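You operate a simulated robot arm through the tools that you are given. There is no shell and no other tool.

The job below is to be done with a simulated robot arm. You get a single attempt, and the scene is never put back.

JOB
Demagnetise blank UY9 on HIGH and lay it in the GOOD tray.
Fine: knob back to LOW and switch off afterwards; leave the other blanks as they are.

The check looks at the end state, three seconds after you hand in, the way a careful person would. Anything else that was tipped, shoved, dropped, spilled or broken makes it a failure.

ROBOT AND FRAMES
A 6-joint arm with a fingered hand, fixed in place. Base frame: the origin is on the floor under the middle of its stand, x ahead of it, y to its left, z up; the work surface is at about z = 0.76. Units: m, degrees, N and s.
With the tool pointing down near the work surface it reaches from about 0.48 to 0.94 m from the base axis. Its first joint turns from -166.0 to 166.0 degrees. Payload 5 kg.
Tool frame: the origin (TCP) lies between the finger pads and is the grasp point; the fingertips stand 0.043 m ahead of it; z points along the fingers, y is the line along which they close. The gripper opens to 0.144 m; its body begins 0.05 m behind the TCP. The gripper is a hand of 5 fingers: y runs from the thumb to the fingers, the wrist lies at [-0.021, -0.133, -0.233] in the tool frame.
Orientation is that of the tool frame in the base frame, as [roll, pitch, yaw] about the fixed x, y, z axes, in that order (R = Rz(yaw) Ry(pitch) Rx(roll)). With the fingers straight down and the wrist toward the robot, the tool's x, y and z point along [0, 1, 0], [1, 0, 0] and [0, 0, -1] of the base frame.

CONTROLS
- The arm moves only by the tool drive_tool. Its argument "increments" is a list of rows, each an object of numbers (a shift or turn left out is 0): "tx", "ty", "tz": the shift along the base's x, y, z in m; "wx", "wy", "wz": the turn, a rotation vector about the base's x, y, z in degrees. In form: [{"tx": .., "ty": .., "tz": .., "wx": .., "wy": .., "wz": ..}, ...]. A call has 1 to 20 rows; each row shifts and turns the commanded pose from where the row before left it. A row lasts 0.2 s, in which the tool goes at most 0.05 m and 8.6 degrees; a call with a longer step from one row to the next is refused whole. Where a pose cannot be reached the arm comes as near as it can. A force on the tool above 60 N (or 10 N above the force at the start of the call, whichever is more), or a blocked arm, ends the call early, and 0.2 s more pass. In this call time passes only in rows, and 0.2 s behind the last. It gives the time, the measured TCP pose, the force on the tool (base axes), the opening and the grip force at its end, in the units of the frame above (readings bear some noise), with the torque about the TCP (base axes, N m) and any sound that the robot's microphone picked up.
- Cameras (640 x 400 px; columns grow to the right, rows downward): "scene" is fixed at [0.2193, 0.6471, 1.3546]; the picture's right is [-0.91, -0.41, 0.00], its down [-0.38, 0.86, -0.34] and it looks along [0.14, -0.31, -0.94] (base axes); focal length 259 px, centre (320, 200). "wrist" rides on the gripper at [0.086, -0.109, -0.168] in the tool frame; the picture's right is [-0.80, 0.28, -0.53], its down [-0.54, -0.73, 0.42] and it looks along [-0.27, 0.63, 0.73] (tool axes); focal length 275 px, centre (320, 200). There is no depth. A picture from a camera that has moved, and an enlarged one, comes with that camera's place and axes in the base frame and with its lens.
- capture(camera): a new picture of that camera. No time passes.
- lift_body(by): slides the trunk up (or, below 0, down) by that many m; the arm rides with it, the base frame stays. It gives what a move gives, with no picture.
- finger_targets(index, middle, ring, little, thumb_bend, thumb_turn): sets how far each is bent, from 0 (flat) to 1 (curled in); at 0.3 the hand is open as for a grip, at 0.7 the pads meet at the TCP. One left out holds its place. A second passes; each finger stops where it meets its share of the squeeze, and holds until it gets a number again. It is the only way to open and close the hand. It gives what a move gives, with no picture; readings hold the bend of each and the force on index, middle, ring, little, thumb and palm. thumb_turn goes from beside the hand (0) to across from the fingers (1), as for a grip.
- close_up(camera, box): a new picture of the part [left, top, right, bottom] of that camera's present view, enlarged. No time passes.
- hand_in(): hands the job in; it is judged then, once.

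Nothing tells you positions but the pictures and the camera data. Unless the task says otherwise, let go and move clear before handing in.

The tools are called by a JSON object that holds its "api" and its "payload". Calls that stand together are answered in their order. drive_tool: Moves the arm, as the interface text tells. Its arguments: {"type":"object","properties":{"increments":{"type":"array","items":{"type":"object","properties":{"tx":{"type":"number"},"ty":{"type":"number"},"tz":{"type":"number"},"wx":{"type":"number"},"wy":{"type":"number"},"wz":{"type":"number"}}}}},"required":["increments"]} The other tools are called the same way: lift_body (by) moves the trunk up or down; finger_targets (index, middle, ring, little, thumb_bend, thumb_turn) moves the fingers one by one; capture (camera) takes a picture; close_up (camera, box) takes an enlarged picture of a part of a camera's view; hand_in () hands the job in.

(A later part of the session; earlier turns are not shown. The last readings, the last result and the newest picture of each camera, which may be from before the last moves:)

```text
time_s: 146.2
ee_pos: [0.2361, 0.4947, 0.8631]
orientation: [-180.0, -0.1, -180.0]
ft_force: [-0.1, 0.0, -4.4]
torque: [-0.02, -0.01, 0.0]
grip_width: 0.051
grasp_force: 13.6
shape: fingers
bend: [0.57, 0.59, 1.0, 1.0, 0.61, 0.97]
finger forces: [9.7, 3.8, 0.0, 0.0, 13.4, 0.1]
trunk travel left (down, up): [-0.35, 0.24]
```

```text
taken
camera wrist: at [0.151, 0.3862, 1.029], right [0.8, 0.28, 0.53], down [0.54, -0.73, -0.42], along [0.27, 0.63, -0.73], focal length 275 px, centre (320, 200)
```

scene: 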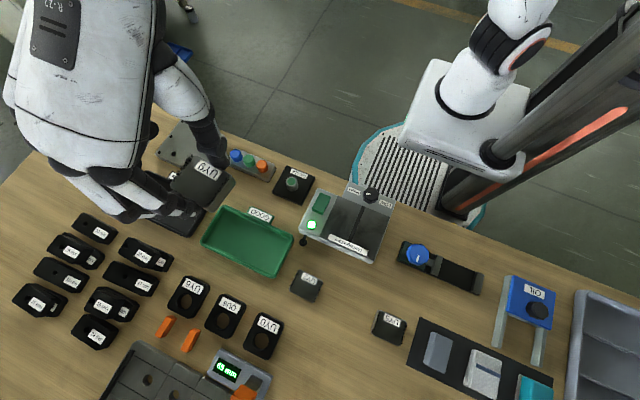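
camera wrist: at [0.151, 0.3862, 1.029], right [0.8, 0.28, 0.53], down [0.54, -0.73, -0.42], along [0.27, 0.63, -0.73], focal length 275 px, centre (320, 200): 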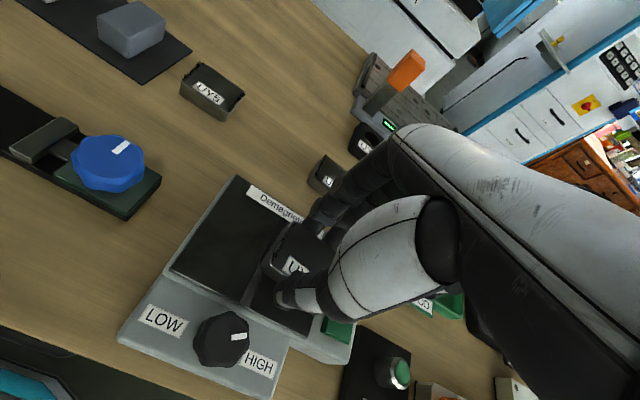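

Now lower to skim height and sweep slowly in −x across the whole plate and off its side.

{"api": "drive_tool", "payload": {"increments": [{"tz": -0.002}, {"tz": -0.0015}, {"tx": -0.002}, {"tx": -0.0025}, {"tx": -0.0025}, {"tx": -0.0025}, {"tx": -0.0025}, {"tx": -0.0025}, {"tx": -0.0025}, {"tx": -0.0025}, {"tx": -0.0025}, {"tx": -0.0025}, {"tx": -0.0025}, {"tx": -0.0025}, {"tx": -0.0025}, {"tx": -0.0025}, {"tx": -0.0025}, {"tx": -0.0025}, {"tx": -0.0025}, {"tx": -0.0025}]}}

{"api": "drive_tool", "payload": {"increments": [{"tx": -0.0025}, {"tx": -0.0025}, {"tx": -0.0025}, {"tx": -0.0025}, {"tx": -0.0025}, {"tx": -0.0025}, {"tx": -0.0025}, {"tx": -0.0025}, {"tx": -0.0025}, {"tx": -0.0025}, {"tx": -0.0025}, {"tx": -0.0025}, {"tx": -0.0025}, {"tx": -0.0025}, {"tx": -0.0025}, {"tx": -0.0025}, {"tx": -0.0025}, {"tx": -0.0025}, {"tx": -0.0025}, {"tx": -0.0025}]}}

{"api": "close_up", "payload": {"camera": "wrist", "box": [225, 200, 375, 320]}}

{"api": "capture", "payload": {"camera": "scene"}}

```text
time_s: 150.4
ee_pos: [0.1914, 0.495, 0.8588]
orientation: [180.0, 0.0, 180.0]
ft_force: [-0.4, 0.0, -4.6]
torque: [0.0, -0.04, -0.02]
grip_width: 0.0511
grasp_force: 13.3
shape: fingers
bend: [0.57, 0.59, 1.0, 1.0, 0.61, 0.97]
finger forces: [9.7, 3.9, 0.1, 0.0, 13.4, 0.0]
trunk travel left (down, up): [-0.35, 0.24]
```

```text
time_s: 154.6
ee_pos: [0.1421, 0.4951, 0.8589]
orientation: [-180.0, 0.0, -180.0]
ft_force: [-0.4, 1.2, -4.5]
torque: [0.02, -0.01, -0.01]
grip_width: 0.0512
grasp_force: 13.7
shape: fingers
bend: [0.57, 0.59, 1.0, 1.0, 0.61, 0.97]
finger forces: [9.6, 3.7, 0.0, 0.0, 13.5, 0.0]
trunk travel left (down, up): [-0.35, 0.24]
```

```text
3.33 times, centred on (300, 260) of wrist
camera zoom: at [0.0566, 0.3864, 1.0253], right [0.8, 0.28, 0.53], down [0.54, -0.73, -0.42], along [0.27, 0.63, -0.73], focal length 918 px, centre (387, 0)
```

zoom: 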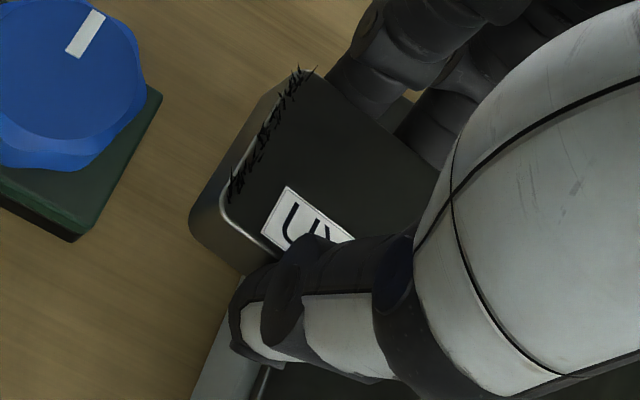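

```text
taken
```

scene: 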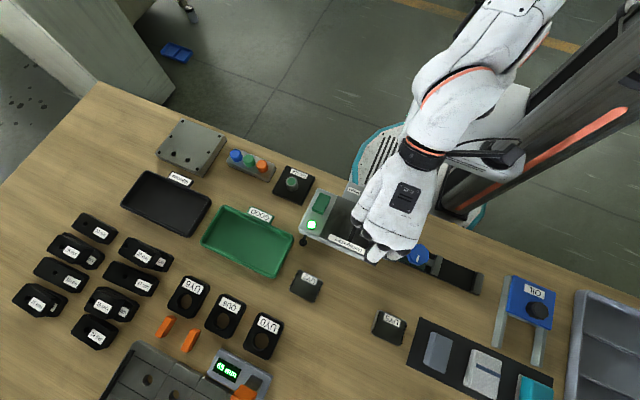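

Still there right at the plate's side. I'll finish the draw-away slowly upward from here.

{"api": "drive_tool", "payload": {"increments": [{"tz": 0.003}, {"tz": 0.003}, {"tz": 0.003}, {"tz": 0.003}, {"tz": 0.003}, {"tz": 0.003}, {"tz": 0.003}, {"tz": 0.003}, {"tz": 0.003}, {"tz": 0.003}, {"tz": 0.003}, {"tz": 0.003}, {"tz": 0.003}, {"tz": 0.003}, {"tz": 0.003}, {"tz": 0.003}, {"tz": 0.003}, {"tz": 0.003}, {"tz": 0.003}, {"tz": 0.003}]}}

{"api": "drive_tool", "payload": {"increments": [{"tz": 0.005, "ty": 0.003}, {"tz": 0.005, "ty": 0.003}, {"tz": 0.005, "ty": 0.003}, {"tz": 0.005, "ty": 0.003}, {"tz": 0.005, "ty": 0.003}, {"tz": 0.005, "ty": 0.003}, {"tz": 0.005, "ty": 0.003}, {"tz": 0.005, "ty": 0.003}, {"tz": 0.005, "ty": 0.003}, {"tz": 0.005, "ty": 0.003}, {"tz": 0.005, "ty": 0.003}, {"tz": 0.005, "ty": 0.003}, {"tz": 0.005, "ty": 0.003}, {"tz": 0.005, "ty": 0.003}, {"tz": 0.005, "ty": 0.003}, {"tz": 0.005, "ty": 0.003}, {"tz": 0.005, "ty": 0.003}, {"tz": 0.005, "ty": 0.003}, {"tz": 0.005, "ty": 0.003}, {"tz": 0.005, "ty": 0.003}]}}

{"api": "close_up", "payload": {"camera": "wrist", "box": [225, 200, 375, 320]}}

```text
time_s: 158.8
ee_pos: [0.1425, 0.4953, 0.9187]
orientation: [179.9, 0.0, -180.0]
ft_force: [0.4, -0.4, -4.1]
torque: [0.01, -0.02, -0.02]
grip_width: 0.0512
grasp_force: 13.5
shape: fingers
bend: [0.57, 0.59, 1.0, 1.0, 0.61, 0.97]
finger forces: [9.6, 4.0, 0.0, 0.1, 13.4, 0.0]
trunk travel left (down, up): [-0.35, 0.24]
```

```text
time_s: 163.0
ee_pos: [0.1415, 0.5551, 1.0192]
orientation: [-179.9, 0.1, 180.0]
ft_force: [0.0, 0.2, -5.0]
torque: [0.06, 0.0, 0.02]
grip_width: 0.0511
grasp_force: 13.9
shape: fingers
bend: [0.57, 0.59, 1.0, 1.0, 0.61, 0.97]
finger forces: [9.6, 3.9, 0.0, 0.1, 13.4, 0.0]
trunk travel left (down, up): [-0.35, 0.24]
```

```text
3.33 times, centred on (300, 260) of wrist
camera zoom: at [0.0568, 0.4469, 1.185], right [0.8, 0.28, 0.53], down [0.54, -0.73, -0.42], along [0.27, 0.63, -0.73], focal length 918 px, centre (387, 0)
```

zoom: 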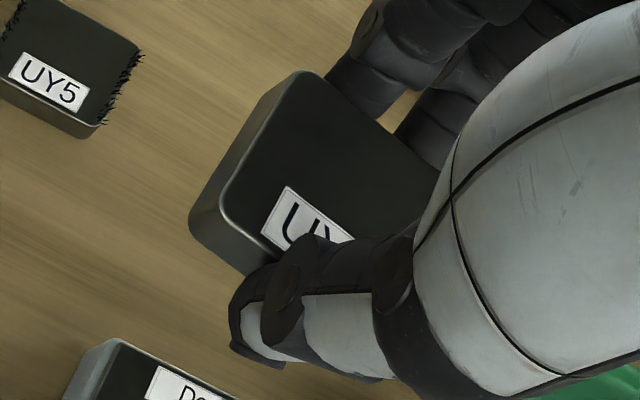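

The filings have dropped off UY9 after the sweep across the gap, while UY5 keeps its own. Next I'll measure the GOOD tray before carrying the blank there.

{"api": "close_up", "payload": {"camera": "scene", "box": [190, 190, 310, 290]}}

{"api": "close_up", "payload": {"camera": "scene", "box": [300, 260, 430, 360]}}

{"api": "capture", "payload": {"camera": "wrist"}}

```text
4.00 times, centred on (250, 240) of scene
camera zoom: at [0.2193, 0.6471, 1.3546], right [-0.91, -0.41, 0.0], down [-0.38, 0.86, -0.34], along [0.14, -0.31, -0.94], focal length 1036 px, centre (600, 40)
```

zoom: 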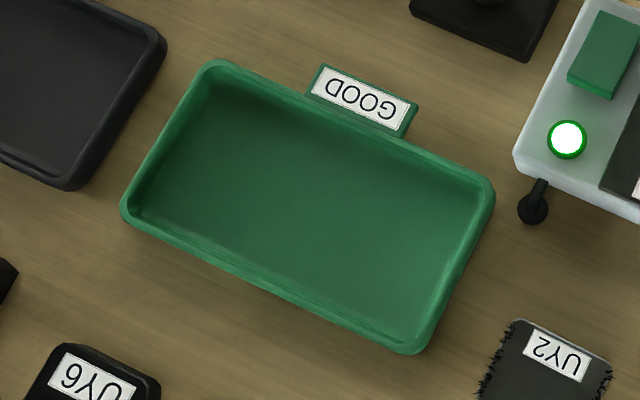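

```text
4.00 times, centred on (365, 310) of scene
camera zoom: at [0.2193, 0.6471, 1.3546], right [-0.91, -0.41, 0.0], down [-0.38, 0.86, -0.34], along [0.14, -0.31, -0.94], focal length 1036 px, centre (140, -240)
```

zoom: 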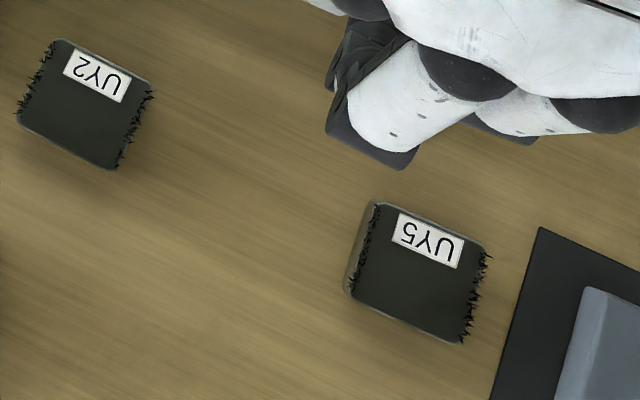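

```text
taken
camera wrist: at [0.0568, 0.4469, 1.185], right [0.8, 0.28, 0.53], down [0.54, -0.73, -0.42], along [0.27, 0.63, -0.73], focal length 275 px, centre (320, 200)
```

wrist: 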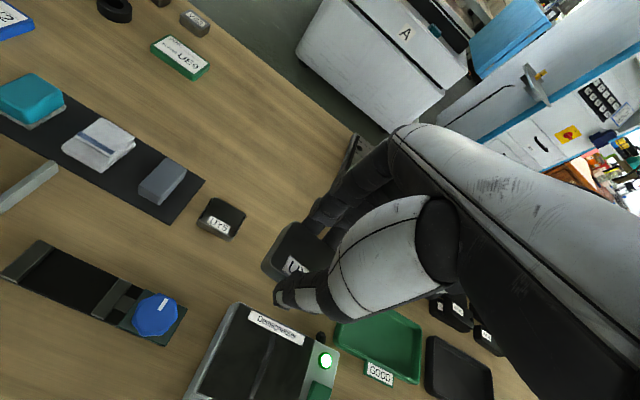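

The tray's rim spans about x 0.322–0.504 and y 0.563–0.658. I'll go well clear of the plate and turn the hand back to yaw 90, so the fingers open along the tray's long side.

{"api": "drive_tool", "payload": {"increments": [{"ty": 0.014, "tz": 0.014}, {"ty": 0.014, "tz": 0.014}, {"ty": 0.014, "tz": 0.014}, {"ty": 0.014, "tz": 0.014}, {"ty": 0.014, "tz": 0.014}, {"ty": 0.014, "tz": 0.014}, {"tx": 0.0228, "ty": -0.0021, "wz": -7.5}, {"tx": 0.0228, "ty": -0.0021, "wz": -7.5}, {"tx": 0.0228, "ty": -0.0021, "wz": -7.5}, {"tx": 0.0228, "ty": -0.0021, "wz": -7.5}, {"tx": 0.0228, "ty": -0.0021, "wz": -7.5}, {"tx": 0.0228, "ty": -0.0021, "wz": -7.5}, {"tx": 0.0228, "ty": -0.0021, "wz": -7.5}, {"tx": 0.0228, "ty": -0.0021, "wz": -7.5}, {"tx": 0.0228, "ty": -0.0021, "wz": -7.5}, {"tx": 0.0228, "ty": -0.0021, "wz": -7.5}, {"tx": 0.0228, "ty": -0.0021, "wz": -7.5}, {"tx": 0.0228, "ty": -0.0021, "wz": -7.5}, {}]}}

{"api": "capture", "payload": {"camera": "scene"}}

{"api": "capture", "payload": {"camera": "wrist"}}

```text
time_s: 167.0
ee_pos: [0.4164, 0.6128, 1.1023]
orientation: [-179.9, 0.0, 89.9]
ft_force: [0.2, 1.6, -4.1]
torque: [-0.04, 0.03, 0.0]
grip_width: 0.0511
grasp_force: 13.9
shape: fingers
bend: [0.57, 0.59, 1.0, 1.0, 0.61, 0.97]
finger forces: [9.8, 4.0, 0.0, 0.0, 13.4, 0.0]
trunk travel left (down, up): [-0.35, 0.24]
```

```text
taken
```

scene: 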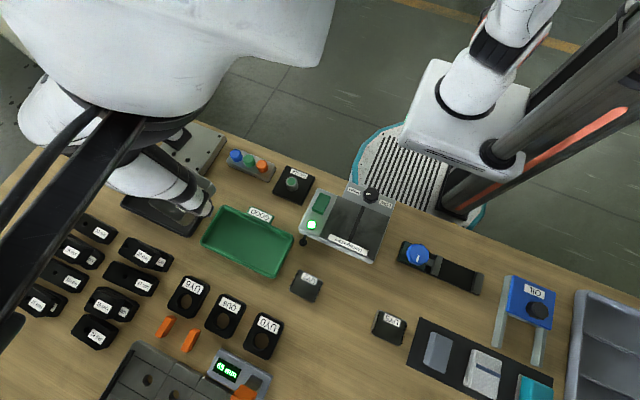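

```text
taken
camera wrist: at [0.3094, 0.6991, 1.2693], right [0.28, -0.8, 0.53], down [-0.73, -0.54, -0.42], along [0.63, -0.27, -0.73], focal length 275 px, centre (320, 200)
```

wrist: 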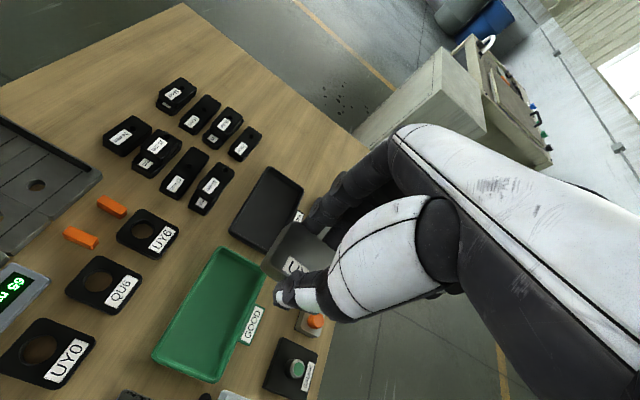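

The blank is over the tray area. I'll descend partway and check alignment.

{"api": "drive_tool", "payload": {"increments": [{"tx": -0.001, "ty": 0.0005, "tz": -0.03}, {"tz": -0.04}, {"tz": -0.04}, {"tz": -0.04}, {"tz": -0.04}, {}]}}

{"api": "close_up", "payload": {"camera": "wrist", "box": [120, 150, 400, 400]}}

{"api": "close_up", "payload": {"camera": "scene", "box": [160, 160, 330, 300]}}

```text
time_s: 168.4
ee_pos: [0.4157, 0.6146, 0.9105]
orientation: [179.9, -0.1, 89.9]
ft_force: [0.2, 0.8, -4.2]
torque: [-0.02, 0.01, -0.02]
grip_width: 0.0512
grasp_force: 12.9
shape: fingers
bend: [0.57, 0.59, 1.0, 1.0, 0.61, 0.97]
finger forces: [9.6, 3.9, 0.1, 0.0, 13.4, 0.1]
trunk travel left (down, up): [-0.35, 0.24]
```

```text
1.60 times, centred on (260, 275) of wrist
camera zoom: at [0.3082, 0.7018, 1.0772], right [0.28, -0.8, 0.53], down [-0.73, -0.54, -0.42], along [0.63, -0.27, -0.73], focal length 440 px, centre (416, 80)
```

zoom: 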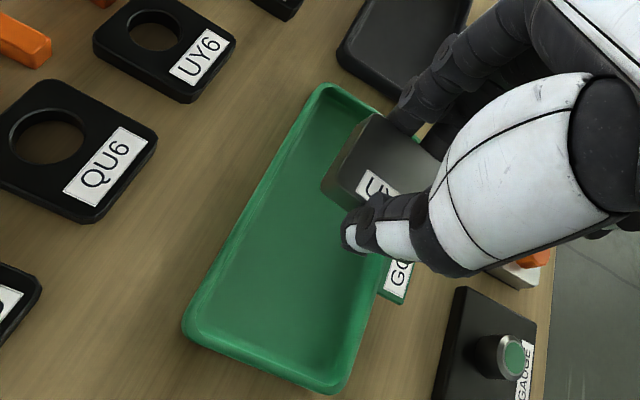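

```text
2.86 times, centred on (245, 230) of scene
camera zoom: at [0.2193, 0.6471, 1.3546], right [-0.91, -0.41, 0.0], down [-0.38, 0.86, -0.34], along [0.14, -0.31, -0.94], focal length 740 px, centre (534, 114)
```

zoom: 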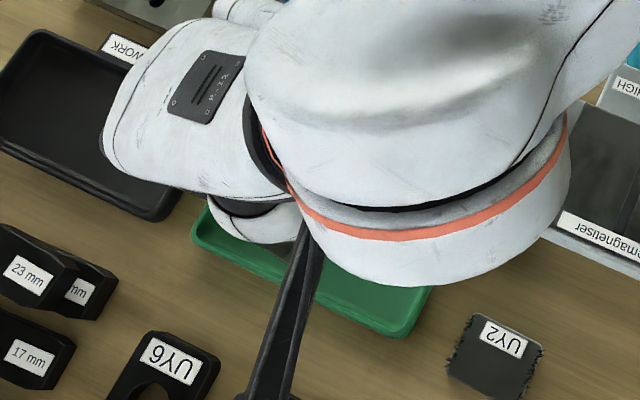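

By the closer wrist view the tray centre is about (0.413, 0.615). I'll shift 4 mm in +y and go down to just above the rim.

{"api": "drive_tool", "payload": {"increments": [{"ty": 0.004, "tz": -0.015}, {"tz": -0.02}, {"tz": -0.02}, {"tz": -0.01}, {}]}}

{"api": "close_up", "payload": {"camera": "wrist", "box": [160, 170, 400, 400]}}

{"api": "close_up", "payload": {"camera": "scene", "box": [160, 160, 330, 300]}}

```text
time_s: 169.6
ee_pos: [0.4139, 0.6189, 0.8443]
orientation: [180.0, 0.0, 90.0]
ft_force: [0.5, -0.9, -3.8]
torque: [0.0, 0.02, 0.0]
grip_width: 0.0512
grasp_force: 13.2
shape: fingers
bend: [0.57, 0.59, 1.0, 1.0, 0.61, 0.97]
finger forces: [9.4, 3.9, 0.1, 0.0, 13.4, 0.1]
trunk travel left (down, up): [-0.35, 0.24]
```

```text
1.74 times, centred on (280, 285) of wrist
camera zoom: at [0.3066, 0.7051, 1.0124], right [0.28, -0.8, 0.53], down [-0.73, -0.54, -0.42], along [0.63, -0.27, -0.73], focal length 479 px, centre (390, 52)
```

zoom: 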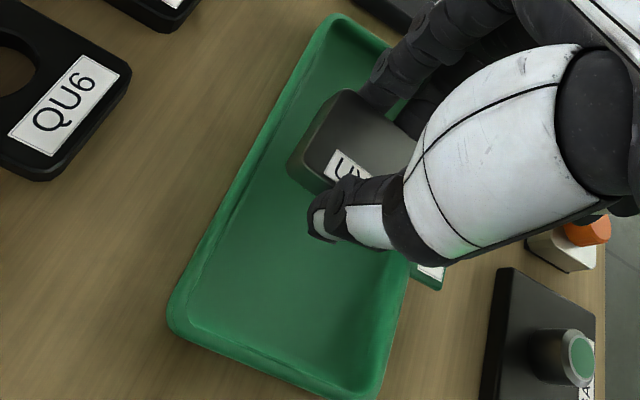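

```text
2.86 times, centred on (245, 230) of scene
camera zoom: at [0.2193, 0.6471, 1.3546], right [-0.91, -0.41, 0.0], down [-0.38, 0.86, -0.34], along [0.14, -0.31, -0.94], focal length 740 px, centre (534, 114)
```

zoom: 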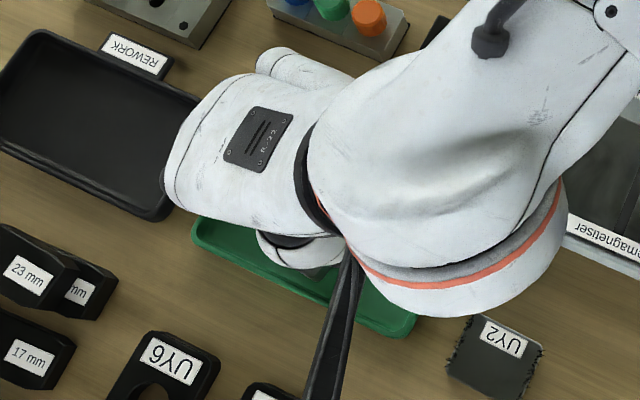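

The blank sits well inside the tray outline on all sides. I'll lower it gently until it meets the tray floor.

{"api": "drive_tool", "payload": {"increments": [{"tz": -0.008}, {"tz": -0.008}, {"tz": -0.005}, {"tz": -0.002}, {"tz": -0.0015}, {"tz": -0.0015}, {}]}}

{"api": "close_up", "payload": {"camera": "wrist", "box": [160, 170, 400, 400]}}

```text
time_s: 171.2
ee_pos: [0.4134, 0.6166, 0.8216]
orientation: [179.9, 0.1, 90.0]
ft_force: [0.5, -0.4, -4.3]
torque: [-0.01, -0.01, 0.02]
grip_width: 0.0511
grasp_force: 14.1
shape: fingers
bend: [0.57, 0.59, 1.0, 1.0, 0.61, 0.97]
finger forces: [9.5, 3.9, 0.1, 0.1, 13.4, 0.1]
trunk travel left (down, up): [-0.35, 0.24]
```

```text
1.74 times, centred on (280, 285) of wrist
camera zoom: at [0.3068, 0.704, 0.988], right [0.28, -0.8, 0.53], down [-0.73, -0.54, -0.42], along [0.63, -0.27, -0.73], focal length 479 px, centre (390, 52)
```

zoom: 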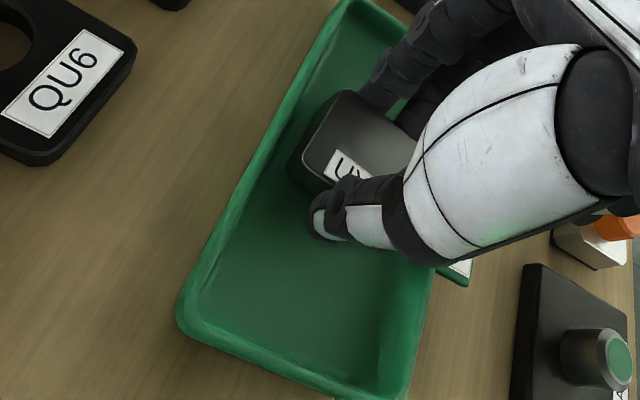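

{"api": "drive_tool", "payload": {"increments": [{"tz": -0.0015}, {"tz": -0.0015}, {"tz": -0.0015}, {}]}}

```text
time_s: 172.2
ee_pos: [0.4145, 0.6177, 0.8168]
orientation: [180.0, -0.1, 90.1]
ft_force: [-1.2, 1.4, -2.7]
torque: [-0.02, -0.05, 0.01]
grip_width: 0.0508
grasp_force: 13.9
shape: fingers
bend: [0.57, 0.59, 1.0, 1.0, 0.61, 0.97]
finger forces: [9.4, 4.2, 0.0, 0.0, 13.7, 0.0]
trunk travel left (down, up): [-0.35, 0.24]
```

The load is just beginning to transfer. One more small step down.

{"api": "drive_tool", "payload": {"increments": [{"tz": -0.001}, {"tz": -0.0005}, {}]}}

{"api": "close_up", "payload": {"camera": "wrist", "box": [200, 190, 380, 340]}}

```text
time_s: 173.0
ee_pos: [0.4146, 0.6184, 0.817]
orientation: [-180.0, 0.0, 90.1]
ft_force: [1.0, 1.0, 1.4]
torque: [-0.03, -0.14, 0.01]
grip_width: 0.0511
grasp_force: 14.1
shape: fingers
bend: [0.57, 0.59, 1.0, 1.0, 0.61, 0.96]
finger forces: [9.3, 5.0, 0.0, 0.1, 14.1, 0.0]
trunk travel left (down, up): [-0.35, 0.24]
```

```text
2.67 times, centred on (290, 265) of wrist
camera zoom: at [0.3064, 0.7047, 0.9827], right [0.28, -0.8, 0.53], down [-0.73, -0.54, -0.42], along [0.63, -0.27, -0.73], focal length 734 px, centre (400, 27)
```

zoom: 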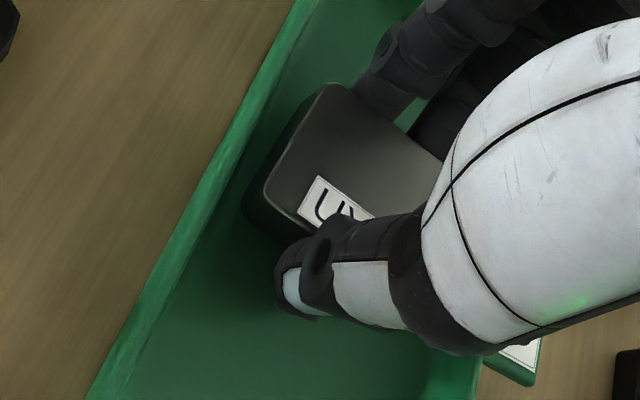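

UY9 is resting on the tray floor. I'll open the fingers gently.

{"api": "finger_targets", "payload": {"index": 0.55, "middle": 0.55, "thumb_bend": 0.57}}

{"api": "finger_targets", "payload": {"index": 0.5, "middle": 0.5, "thumb_bend": 0.5}}

{"api": "drive_tool", "payload": {"increments": [{"tz": 0.005}, {"tz": 0.015}, {"tz": 0.03}, {"tz": 0.04}, {"tz": 0.04}, {"tz": 0.04}, {}]}}

{"api": "capture", "payload": {"camera": "wrist"}}

{"api": "capture", "payload": {"camera": "scene"}}

```text
time_s: 174.0
ee_pos: [0.4151, 0.6178, 0.8158]
orientation: [-179.9, 0.0, 90.1]
ft_force: [0.1, 0.2, 0.2]
torque: [-0.05, -0.01, -0.03]
grip_width: 0.0583
grasp_force: 0.1
shape: fingers
bend: [0.55, 0.55, 1.0, 1.0, 0.56, 0.97]
finger forces: [0.0, 0.0, 0.0, 0.0, 0.1, 0.0]
trunk travel left (down, up): [-0.35, 0.24]
```

```text
time_s: 175.0
ee_pos: [0.4136, 0.6184, 0.8142]
orientation: [179.9, 0.1, 89.9]
ft_force: [0.3, -0.3, -0.6]
torque: [0.01, 0.01, -0.01]
grip_width: 0.078
grasp_force: 0.1
shape: fingers
bend: [0.5, 0.5, 1.0, 1.0, 0.5, 0.97]
finger forces: [0.1, 0.0, 0.1, 0.0, 0.0, 0.0]
trunk travel left (down, up): [-0.35, 0.24]
```

```text
time_s: 176.6
ee_pos: [0.415, 0.6192, 0.9851]
orientation: [179.9, 0.1, 90.0]
ft_force: [-0.4, 0.1, 0.9]
torque: [0.0, -0.01, 0.0]
grip_width: 0.078
grasp_force: 0.0
shape: fingers
bend: [0.5, 0.5, 1.0, 1.0, 0.5, 0.97]
finger forces: [0.0, 0.1, 0.1, 0.0, 0.1, 0.0]
trunk travel left (down, up): [-0.35, 0.24]
```

```text
taken
camera wrist: at [0.3077, 0.7057, 1.1518], right [0.28, -0.8, 0.53], down [-0.73, -0.54, -0.42], along [0.63, -0.27, -0.73], focal length 275 px, centre (320, 200)
```

wrist: 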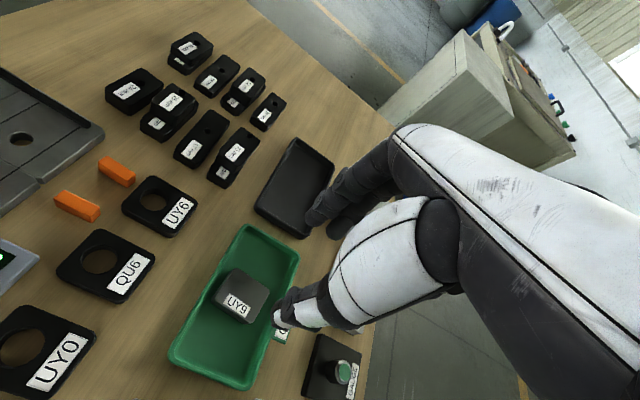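

```text
taken
```

scene: 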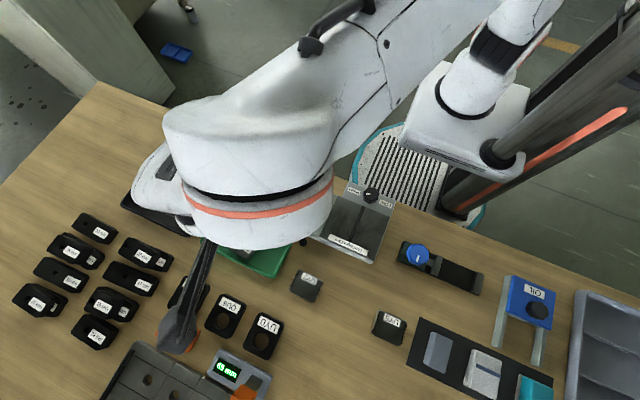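

UY9 lies flat in the GOOD tray. I'll zoom in to confirm it is clean of filings.

{"api": "close_up", "payload": {"camera": "wrist", "box": [160, 220, 310, 390]}}

```text
2.35 times, centred on (235, 305) of wrist
camera zoom: at [0.3077, 0.7057, 1.1518], right [0.28, -0.8, 0.53], down [-0.73, -0.54, -0.42], along [0.63, -0.27, -0.73], focal length 648 px, centre (520, -47)
```

zoom: 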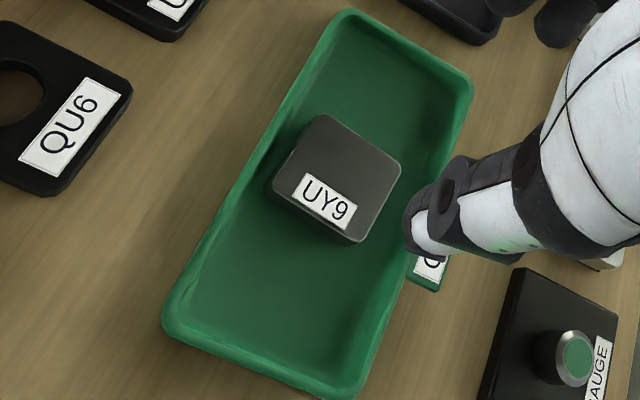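

UY9 is clean and lying inside the GOOD tray. Now for the knob: I'll return above it with the earlier index-thumb shape, turned to yaw 53 for the reverse ratchet.

{"api": "drive_tool", "payload": {"increments": [{"tz": 0.02}, {"tx": -0.0268, "ty": -0.0264, "wz": -4.6}, {"tx": -0.0268, "ty": -0.0264, "wz": -4.6}, {"tx": -0.0268, "ty": -0.0264, "wz": -4.6}, {"tx": -0.0268, "ty": -0.0264, "wz": -4.6}, {"tx": -0.0268, "ty": -0.0264, "wz": -4.6}, {"tx": -0.0268, "ty": -0.0264, "wz": -4.6}, {"tx": -0.0268, "ty": -0.0264, "wz": -4.6}, {"tx": -0.0268, "ty": -0.0264, "wz": -4.6}, {}]}}

{"api": "finger_targets", "payload": {"index": 0.53, "middle": 0, "ring": 0, "little": 0, "thumb_bend": 0.53}}

{"api": "capture", "payload": {"camera": "scene"}}

{"api": "close_up", "payload": {"camera": "wrist", "box": [120, 180, 370, 400]}}

```text
time_s: 178.8
ee_pos: [0.1999, 0.407, 1.006]
orientation: [180.0, 0.0, 53.1]
ft_force: [-0.3, -0.4, 0.0]
torque: [0.05, -0.02, 0.01]
grip_width: 0.0784
grasp_force: 0.0
shape: fingers
bend: [0.5, 0.5, 1.0, 1.0, 0.5, 0.98]
finger forces: [0.0, 0.0, 0.0, 0.0, 0.0, 0.0]
trunk travel left (down, up): [-0.35, 0.24]
```

```text
time_s: 179.8
ee_pos: [0.1999, 0.4062, 1.006]
orientation: [-180.0, 0.0, 53.2]
ft_force: [0.0, 0.3, 0.1]
torque: [0.0, 0.0, 0.04]
grip_width: 0.0684
grasp_force: 0.1
shape: fingers
bend: [0.53, 0.0, 0.0, 0.0, 0.53, 0.98]
finger forces: [0.0, 0.1, 0.1, 0.0, 0.0, 0.0]
trunk travel left (down, up): [-0.35, 0.24]
```

```text
taken
```

scene: 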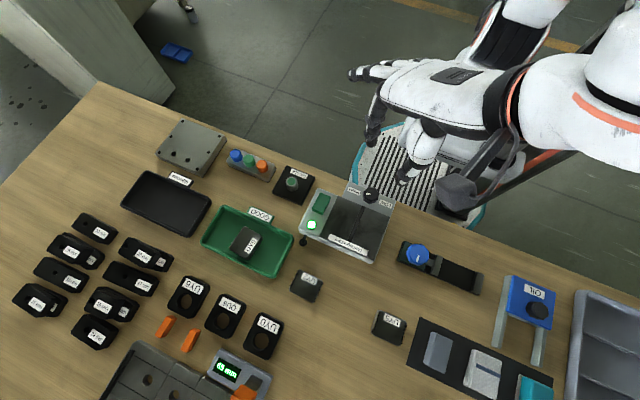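

```text
1.82 times, centred on (245, 290) of wrist
camera zoom: at [0.1664, 0.541, 1.1727], right [-0.25, -0.81, 0.53], down [-0.91, 0.0, -0.42], along [0.34, -0.59, -0.73], focal length 500 px, centre (456, 36)
```

zoom: 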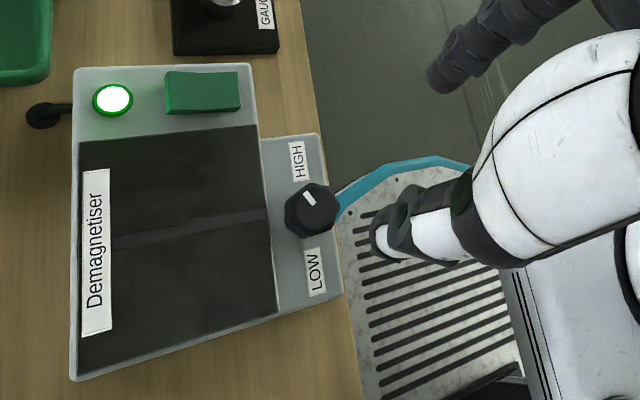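

The mark points to HIGH and all is clear below. I'll turn a bit to keep the thumb off the raised plate, then descend and grip the knob.

{"api": "drive_tool", "payload": {"increments": [{"wz": 8, "tx": 0.001, "ty": 0.0005}, {"wz": 8, "tx": 0.001, "ty": 0.0005}, {"tz": -0.04}, {"tz": -0.04}, {"tz": -0.035}, {"tz": -0.02}, {"tz": -0.01}, {"tz": -0.008}, {}]}}

{"api": "close_up", "payload": {"camera": "scene", "box": [340, 160, 410, 220]}}

```text
time_s: 181.8
ee_pos: [0.2013, 0.4076, 0.8537]
orientation: [180.0, 0.0, 69.2]
ft_force: [-0.3, 0.0, -0.2]
torque: [0.01, 0.01, 0.0]
grip_width: 0.0682
grasp_force: 0.2
shape: fingers
bend: [0.53, 0.0, 0.0, 0.0, 0.53, 0.98]
finger forces: [0.0, 0.0, 0.0, 0.0, 0.0, 0.1]
trunk travel left (down, up): [-0.35, 0.24]
```

```text
6.67 times, centred on (375, 190) of scene
camera zoom: at [0.2193, 0.6471, 1.3546], right [-0.91, -0.41, 0.0], down [-0.38, 0.86, -0.34], along [0.14, -0.31, -0.94], focal length 1727 px, centre (-47, 267)
```

zoom: 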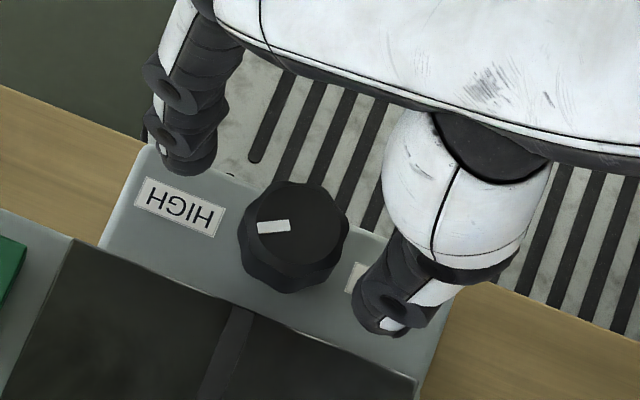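

Aligned as before. I'll grip and turn counter-clockwise 40 degrees.

{"api": "finger_targets", "payload": {"index": 0.7, "thumb_bend": 0.67}}

{"api": "drive_tool", "payload": {"increments": [{"wz": 8, "tx": 0.0009, "ty": 0.0003}, {"wz": 8, "tx": 0.0009, "ty": 0.0004}, {"wz": 8, "tx": 0.0009, "ty": 0.0004}, {"wz": 8, "tx": 0.0009, "ty": 0.0005}, {"wz": 8, "tx": 0.0008, "ty": 0.0005}, {}]}}

{"api": "close_up", "payload": {"camera": "scene", "box": [340, 160, 410, 220]}}

```text
time_s: 182.8
ee_pos: [0.2026, 0.4067, 0.8533]
orientation: [180.0, -0.1, 69.2]
ft_force: [-4.1, -0.1, -3.2]
torque: [-0.01, 0.12, 0.06]
grip_width: 0.0352
grasp_force: 7.1
shape: fingers
bend: [0.65, 0.0, 0.0, 0.0, 0.61, 0.97]
finger forces: [5.6, 0.0, 0.0, 0.0, 9.4, 0.0]
trunk travel left (down, up): [-0.35, 0.24]
```

```text
time_s: 184.2
ee_pos: [0.207, 0.4094, 0.8536]
orientation: [-180.0, 0.0, 109.3]
ft_force: [0.1, -0.8, -0.1]
torque: [-0.04, 0.01, 0.0]
grip_width: 0.0348
grasp_force: 8.2
shape: fingers
bend: [0.64, 0.0, 0.0, 0.0, 0.62, 0.97]
finger forces: [7.6, 0.1, 0.1, 0.0, 8.0, 0.0]
trunk travel left (down, up): [-0.35, 0.24]
```

```text
6.67 times, centred on (375, 190) of scene
camera zoom: at [0.2193, 0.6471, 1.3546], right [-0.91, -0.41, 0.0], down [-0.38, 0.86, -0.34], along [0.14, -0.31, -0.94], focal length 1727 px, centre (-47, 267)
```

zoom: 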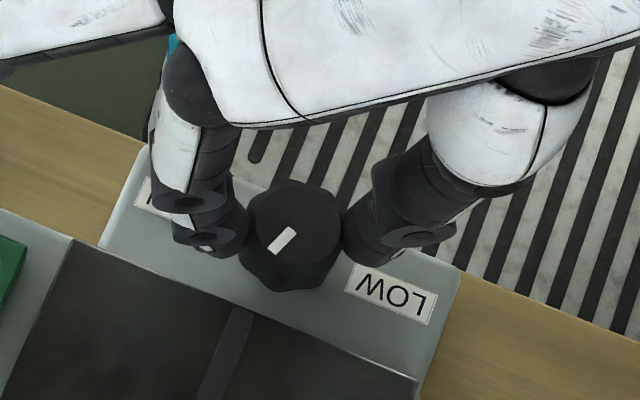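

It turned as expected. Next ratchet step: release, lift, swing back, regrip and turn again.

{"api": "finger_targets", "payload": {"index": 0.53, "thumb_bend": 0.53}}

{"api": "drive_tool", "payload": {"increments": [{"tz": 0.015}, {"tz": 0.02}, {"wz": -8.4, "tx": -0.0009, "ty": -0.0005}, {"wz": -8.4, "tx": -0.0009, "ty": -0.0004}, {"wz": -8.4, "tx": -0.0009, "ty": -0.0004}, {"wz": -8.4, "tx": -0.0009, "ty": -0.0004}, {"wz": -8.4, "tx": -0.0008, "ty": -0.0003}, {"tz": -0.015}, {"tz": -0.012}, {"tz": -0.008}, {}]}}

{"api": "finger_targets", "payload": {"index": 0.7, "thumb_bend": 0.67}}

{"api": "drive_tool", "payload": {"increments": [{"wz": 8, "tx": 0.0009, "ty": 0.0003}, {"wz": 8, "tx": 0.0009, "ty": 0.0004}, {"wz": 8, "tx": 0.0009, "ty": 0.0004}, {"wz": 8, "tx": 0.0009, "ty": 0.0005}, {"wz": 8, "tx": 0.0008, "ty": 0.0005}, {}]}}

{"api": "close_up", "payload": {"camera": "scene", "box": [340, 160, 410, 220]}}

```text
time_s: 185.2
ee_pos: [0.2071, 0.41, 0.8526]
orientation: [-180.0, 0.0, 109.2]
ft_force: [-0.6, 0.5, -1.3]
torque: [0.0, 0.02, 0.01]
grip_width: 0.0672
grasp_force: 0.0
shape: fingers
bend: [0.53, 0.0, 0.0, 0.0, 0.53, 0.97]
finger forces: [0.1, 0.0, 0.0, 0.0, 0.0, 0.0]
trunk travel left (down, up): [-0.35, 0.24]
```

```text
time_s: 187.6
ee_pos: [0.2031, 0.4085, 0.8544]
orientation: [180.0, 0.0, 67.2]
ft_force: [-0.5, -0.8, 0.6]
torque: [0.0, -0.03, 0.0]
grip_width: 0.0675
grasp_force: 0.0
shape: fingers
bend: [0.53, 0.0, 0.0, 0.0, 0.53, 0.97]
finger forces: [0.1, 0.0, 0.0, 0.0, 0.0, 0.1]
trunk travel left (down, up): [-0.35, 0.24]
```

```text
time_s: 188.6
ee_pos: [0.2022, 0.4075, 0.8525]
orientation: [-180.0, 0.0, 67.2]
ft_force: [-3.5, 0.6, -4.0]
torque: [0.01, 0.15, 0.0]
grip_width: 0.0351
grasp_force: 7.6
shape: fingers
bend: [0.65, 0.0, 0.0, 0.0, 0.61, 0.97]
finger forces: [5.3, 0.1, 0.1, 0.1, 9.5, 0.0]
trunk travel left (down, up): [-0.35, 0.24]
```

```text
time_s: 190.0
ee_pos: [0.208, 0.4102, 0.8534]
orientation: [-179.9, 0.0, 107.3]
ft_force: [-1.4, 1.7, 1.5]
torque: [0.04, 0.05, 0.0]
grip_width: 0.0352
grasp_force: 8.7
shape: fingers
bend: [0.65, 0.0, 0.0, 0.0, 0.61, 0.97]
finger forces: [7.3, 0.0, 0.0, 0.1, 8.7, 0.0]
trunk travel left (down, up): [-0.35, 0.24]
```

```text
6.67 times, centred on (375, 190) of scene
camera zoom: at [0.2193, 0.6471, 1.3546], right [-0.91, -0.41, 0.0], down [-0.38, 0.86, -0.34], along [0.14, -0.31, -0.94], focal length 1727 px, centre (-47, 267)
```

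zoom: 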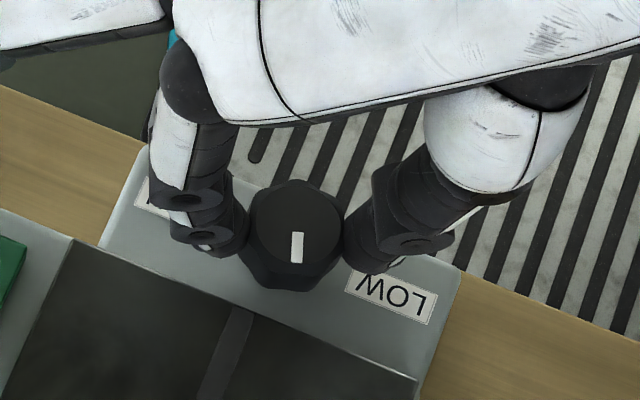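

The mark is past the middle at about 110 degrees. One more ratchet turn to reach LOW.

{"api": "finger_targets", "payload": {"index": 0.53, "thumb_bend": 0.53}}

{"api": "drive_tool", "payload": {"increments": [{"tz": 0.015}, {"tz": 0.02}, {"wz": -8.4, "tx": -0.001, "ty": -0.0005}, {"wz": -8.4, "tx": -0.001, "ty": -0.0005}, {"wz": -8.4, "tx": -0.001, "ty": -0.0004}, {"wz": -8.4, "tx": -0.001, "ty": -0.0004}, {"wz": -8.4, "tx": -0.0008, "ty": -0.0003}, {"tz": -0.015}, {"tz": -0.012}, {"tz": -0.008}, {}]}}

{"api": "finger_targets", "payload": {"index": 0.7, "thumb_bend": 0.67}}

{"api": "drive_tool", "payload": {"increments": [{"wz": 8, "tx": 0.0009, "ty": 0.0003}, {"wz": 8, "tx": 0.0009, "ty": 0.0004}, {"wz": 8, "tx": 0.0009, "ty": 0.0004}, {"wz": 8, "tx": 0.0009, "ty": 0.0005}, {"wz": 8, "tx": 0.0008, "ty": 0.0005}, {}]}}

{"api": "close_up", "payload": {"camera": "scene", "box": [340, 160, 410, 220]}}

```text
time_s: 191.0
ee_pos: [0.2072, 0.4107, 0.8525]
orientation: [179.9, -0.1, 107.3]
ft_force: [0.0, -0.5, 0.7]
torque: [0.01, 0.01, 0.01]
grip_width: 0.067
grasp_force: 0.0
shape: fingers
bend: [0.53, 0.0, 0.0, 0.0, 0.53, 0.97]
finger forces: [0.0, 0.0, 0.0, 0.0, 0.0, 0.0]
trunk travel left (down, up): [-0.35, 0.24]
```

```text
time_s: 193.4
ee_pos: [0.2017, 0.4082, 0.8527]
orientation: [-180.0, -0.1, 65.1]
ft_force: [0.0, 0.5, 0.3]
torque: [0.02, 0.02, 0.01]
grip_width: 0.0672
grasp_force: 0.0
shape: fingers
bend: [0.53, 0.0, 0.0, 0.0, 0.53, 0.97]
finger forces: [0.0, 0.0, 0.1, 0.0, 0.1, 0.1]
trunk travel left (down, up): [-0.35, 0.24]
```

```text
time_s: 194.4
ee_pos: [0.2012, 0.4059, 0.8528]
orientation: [180.0, 0.0, 65.2]
ft_force: [-4.0, 0.1, -3.6]
torque: [-0.06, 0.11, 0.05]
grip_width: 0.0351
grasp_force: 7.7
shape: fingers
bend: [0.64, 0.0, 0.0, 0.0, 0.61, 0.97]
finger forces: [5.8, 0.1, 0.0, 0.0, 9.1, 0.0]
trunk travel left (down, up): [-0.35, 0.24]
```

```text
time_s: 195.8
ee_pos: [0.2057, 0.4107, 0.8529]
orientation: [179.9, 0.0, 105.2]
ft_force: [0.3, 0.6, -4.3]
torque: [-0.01, -0.07, -0.01]
grip_width: 0.035
grasp_force: 7.3
shape: fingers
bend: [0.64, 0.0, 0.0, 0.0, 0.61, 0.97]
finger forces: [7.5, 0.0, 0.1, 0.0, 7.1, 0.0]
trunk travel left (down, up): [-0.35, 0.24]
```

```text
6.67 times, centred on (375, 190) of scene
camera zoom: at [0.2193, 0.6471, 1.3546], right [-0.91, -0.41, 0.0], down [-0.38, 0.86, -0.34], along [0.14, -0.31, -0.94], focal length 1727 px, centre (-47, 267)
```

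zoom: 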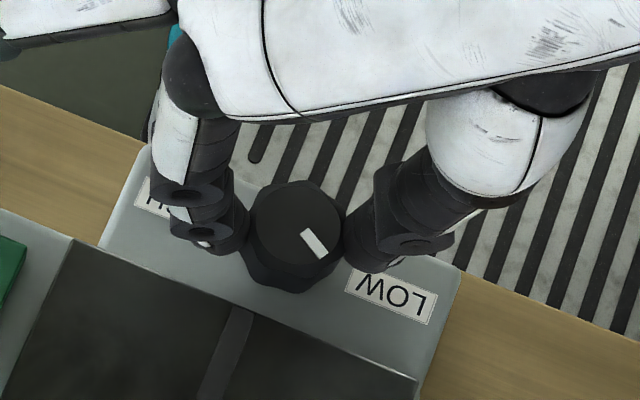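

The mark matches its initial LOW position. I'll nudge a few degrees more to be sure it's against the stop.

{"api": "drive_tool", "payload": {"increments": [{"wz": 5, "tx": 0.0004, "ty": 0.0003}, {"wz": 3}, {}]}}

{"api": "close_up", "payload": {"camera": "scene", "box": [340, 160, 410, 220]}}

{"api": "finger_targets", "payload": {"index": 0.53, "thumb_bend": 0.53}}

{"api": "drive_tool", "payload": {"increments": [{"tz": 0.02}, {"tz": 0.03}, {"tz": 0.04}, {"tz": 0.04, "wz": -8}, {"wz": -8}, {"wz": -7}, {}]}}

{"api": "close_up", "payload": {"camera": "scene", "box": [340, 160, 410, 220]}}

```text
time_s: 196.6
ee_pos: [0.2065, 0.4107, 0.8526]
orientation: [179.9, 0.1, 113.2]
ft_force: [1.4, 0.0, -3.3]
torque: [-0.04, -0.14, -0.15]
grip_width: 0.0353
grasp_force: 7.9
shape: fingers
bend: [0.64, 0.0, 0.0, 0.0, 0.62, 0.97]
finger forces: [8.4, 0.0, 0.0, 0.1, 7.1, 0.0]
trunk travel left (down, up): [-0.35, 0.24]
```

```text
6.67 times, centred on (375, 190) of scene
camera zoom: at [0.2193, 0.6471, 1.3546], right [-0.91, -0.41, 0.0], down [-0.38, 0.86, -0.34], along [0.14, -0.31, -0.94], focal length 1727 px, centre (-47, 267)
```

zoom: 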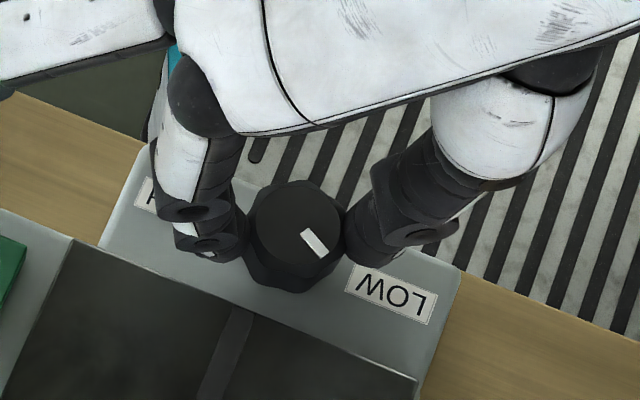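

```text
time_s: 197.6
ee_pos: [0.2055, 0.4098, 0.854]
orientation: [180.0, 0.0, 113.3]
ft_force: [-0.8, 1.0, 0.1]
torque: [0.0, 0.03, 0.0]
grip_width: 0.0673
grasp_force: 0.0
shape: fingers
bend: [0.53, 0.0, 0.0, 0.0, 0.53, 0.97]
finger forces: [0.0, 0.0, 0.0, 0.0, 0.0, 0.0]
trunk travel left (down, up): [-0.35, 0.24]
```

```text
time_s: 199.2
ee_pos: [0.2066, 0.4101, 0.9805]
orientation: [180.0, 0.0, 90.2]
ft_force: [-0.3, -0.3, -0.6]
torque: [-0.01, -0.01, 0.02]
grip_width: 0.0674
grasp_force: 0.0
shape: fingers
bend: [0.53, 0.0, 0.0, 0.0, 0.53, 0.97]
finger forces: [0.0, 0.0, 0.0, 0.1, 0.0, 0.0]
trunk travel left (down, up): [-0.35, 0.24]
```

```text
6.67 times, centred on (375, 190) of scene
camera zoom: at [0.2193, 0.6471, 1.3546], right [-0.91, -0.41, 0.0], down [-0.38, 0.86, -0.34], along [0.14, -0.31, -0.94], focal length 1727 px, centre (-47, 267)
```

zoom: 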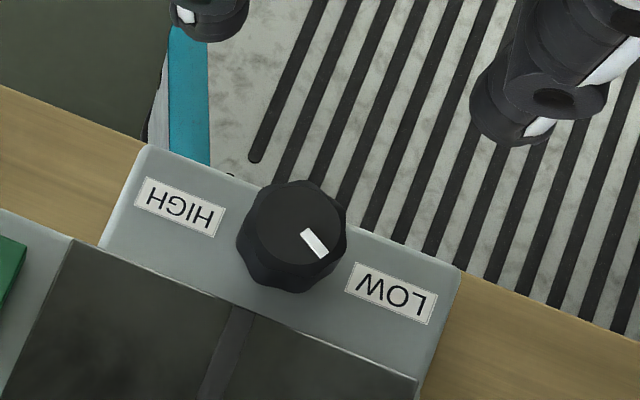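

The knob is back at LOW. Now I'll set the index for pressing again and move over the +y end of the rocker to switch off.

{"api": "finger_targets", "payload": {"index": 0.5, "middle": 1, "ring": 1, "little": 1, "thumb_bend": 0}}

{"api": "drive_tool", "payload": {"increments": [{"tx": 0.019, "ty": 0.036}, {"tx": 0.019, "ty": 0.036}, {"tz": -0.03}, {"tz": -0.03}, {"tz": -0.03}, {}]}}

{"api": "close_up", "payload": {"camera": "scene", "box": [290, 170, 360, 240]}}

{"api": "close_up", "payload": {"camera": "wrist", "box": [180, 120, 400, 320]}}

```text
time_s: 200.2
ee_pos: [0.2068, 0.4095, 0.9815]
orientation: [-180.0, 0.1, 90.3]
ft_force: [0.5, 0.4, 0.8]
torque: [-0.03, -0.02, 0.02]
grip_width: 0.1429
grasp_force: 0.0
shape: fingers
bend: [0.5, 0.95, 0.93, 0.92, 0.0, 0.97]
finger forces: [0.1, 0.0, 0.0, 0.0, 0.0, 0.0]
trunk travel left (down, up): [-0.35, 0.24]
```

```text
time_s: 201.6
ee_pos: [0.2459, 0.4829, 0.892]
orientation: [179.9, 0.0, 90.2]
ft_force: [0.2, -0.4, -0.6]
torque: [-0.01, 0.01, 0.05]
grip_width: 0.1431
grasp_force: 0.0
shape: fingers
bend: [0.5, 1.0, 1.0, 1.0, 0.0, 0.98]
finger forces: [0.0, 0.1, 0.1, 0.1, 0.1, 0.1]
trunk travel left (down, up): [-0.35, 0.24]
```

```text
5.71 times, centred on (325, 205) of scene
camera zoom: at [0.2193, 0.6471, 1.3546], right [-0.91, -0.41, 0.0], down [-0.38, 0.86, -0.34], along [0.14, -0.31, -0.94], focal length 1480 px, centre (291, 171)
```

zoom: 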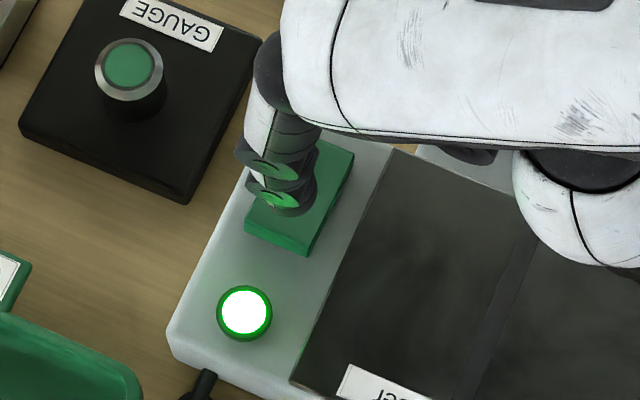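

```text
2.00 times, centred on (290, 220) of wrist
camera zoom: at [0.1372, 0.5696, 1.0595], right [0.29, -0.8, 0.53], down [-0.72, -0.55, -0.42], along [0.63, -0.27, -0.73], focal length 551 px, centre (380, 160)
```

zoom: 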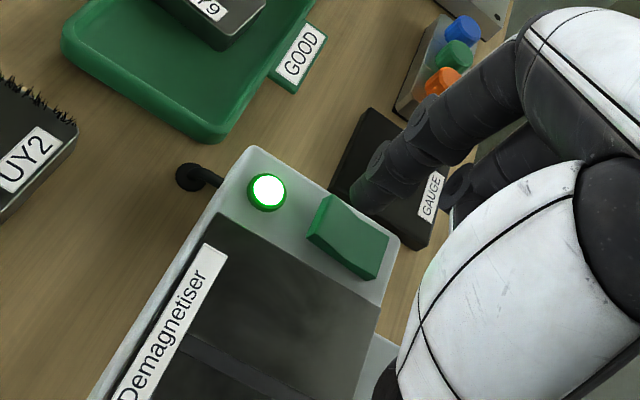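

The fingertip is over the raised +y end. I'll come down in small steps until it clicks.

{"api": "drive_tool", "payload": {"increments": [{"tz": -0.01}, {"tz": -0.008}, {"tz": -0.004}, {"tz": -0.003}, {"tz": -0.003}, {"tz": -0.002}, {}]}}

{"api": "close_up", "payload": {"camera": "scene", "box": [290, 170, 360, 240]}}

```text
time_s: 203.2
ee_pos: [0.2457, 0.483, 0.8622]
orientation: [-180.0, 0.0, 90.3]
ft_force: [0.7, 0.1, 0.7]
torque: [0.04, -0.05, -0.01]
grip_width: 0.1431
grasp_force: 0.6
shape: fingers
bend: [0.5, 1.0, 1.0, 1.0, 0.0, 0.98]
finger forces: [0.8, 0.0, 0.0, 0.0, 0.1, 0.0]
trunk travel left (down, up): [-0.35, 0.24]
```

```text
5.71 times, centred on (325, 205) of scene
camera zoom: at [0.2193, 0.6471, 1.3546], right [-0.91, -0.41, 0.0], down [-0.38, 0.86, -0.34], along [0.14, -0.31, -0.94], focal length 1480 px, centre (291, 171)
```

zoom: 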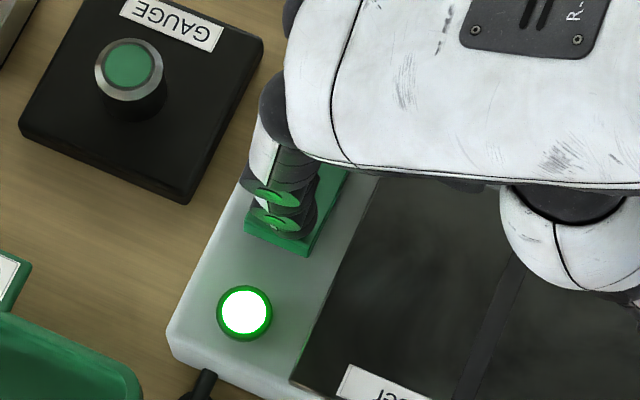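

The fingertip just touches. I'll press further.

{"api": "drive_tool", "payload": {"increments": [{"tz": -0.002}, {"tz": -0.002}, {"tz": -0.002}, {"tz": -0.001}, {}]}}

{"api": "close_up", "payload": {"camera": "scene", "box": [290, 170, 360, 240]}}

```text
time_s: 204.4
ee_pos: [0.2442, 0.482, 0.8574]
orientation: [179.7, -0.3, 90.3]
ft_force: [-1.6, 0.0, 26.7]
torque: [0.11, -1.31, -0.02]
grip_width: 0.1435
grasp_force: 13.4
shape: fingers
bend: [0.5, 1.0, 1.0, 1.0, 0.0, 0.98]
finger forces: [26.3, 0.0, 0.0, 0.0, 0.1, 0.0]
trunk travel left (down, up): [-0.35, 0.24]
heard: click
```

```text
5.71 times, centred on (325, 205) of scene
camera zoom: at [0.2193, 0.6471, 1.3546], right [-0.91, -0.41, 0.0], down [-0.38, 0.86, -0.34], along [0.14, -0.31, -0.94], focal length 1480 px, centre (291, 171)
```

zoom: 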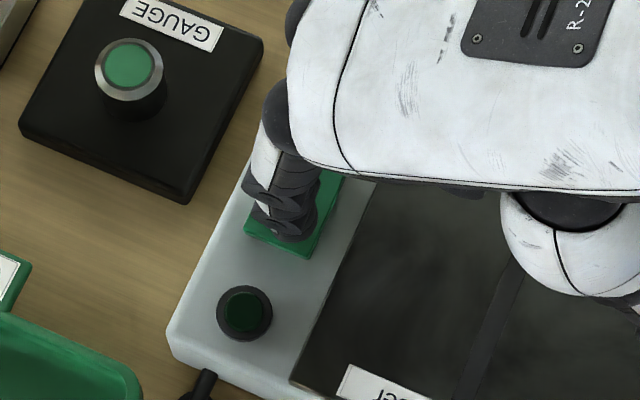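

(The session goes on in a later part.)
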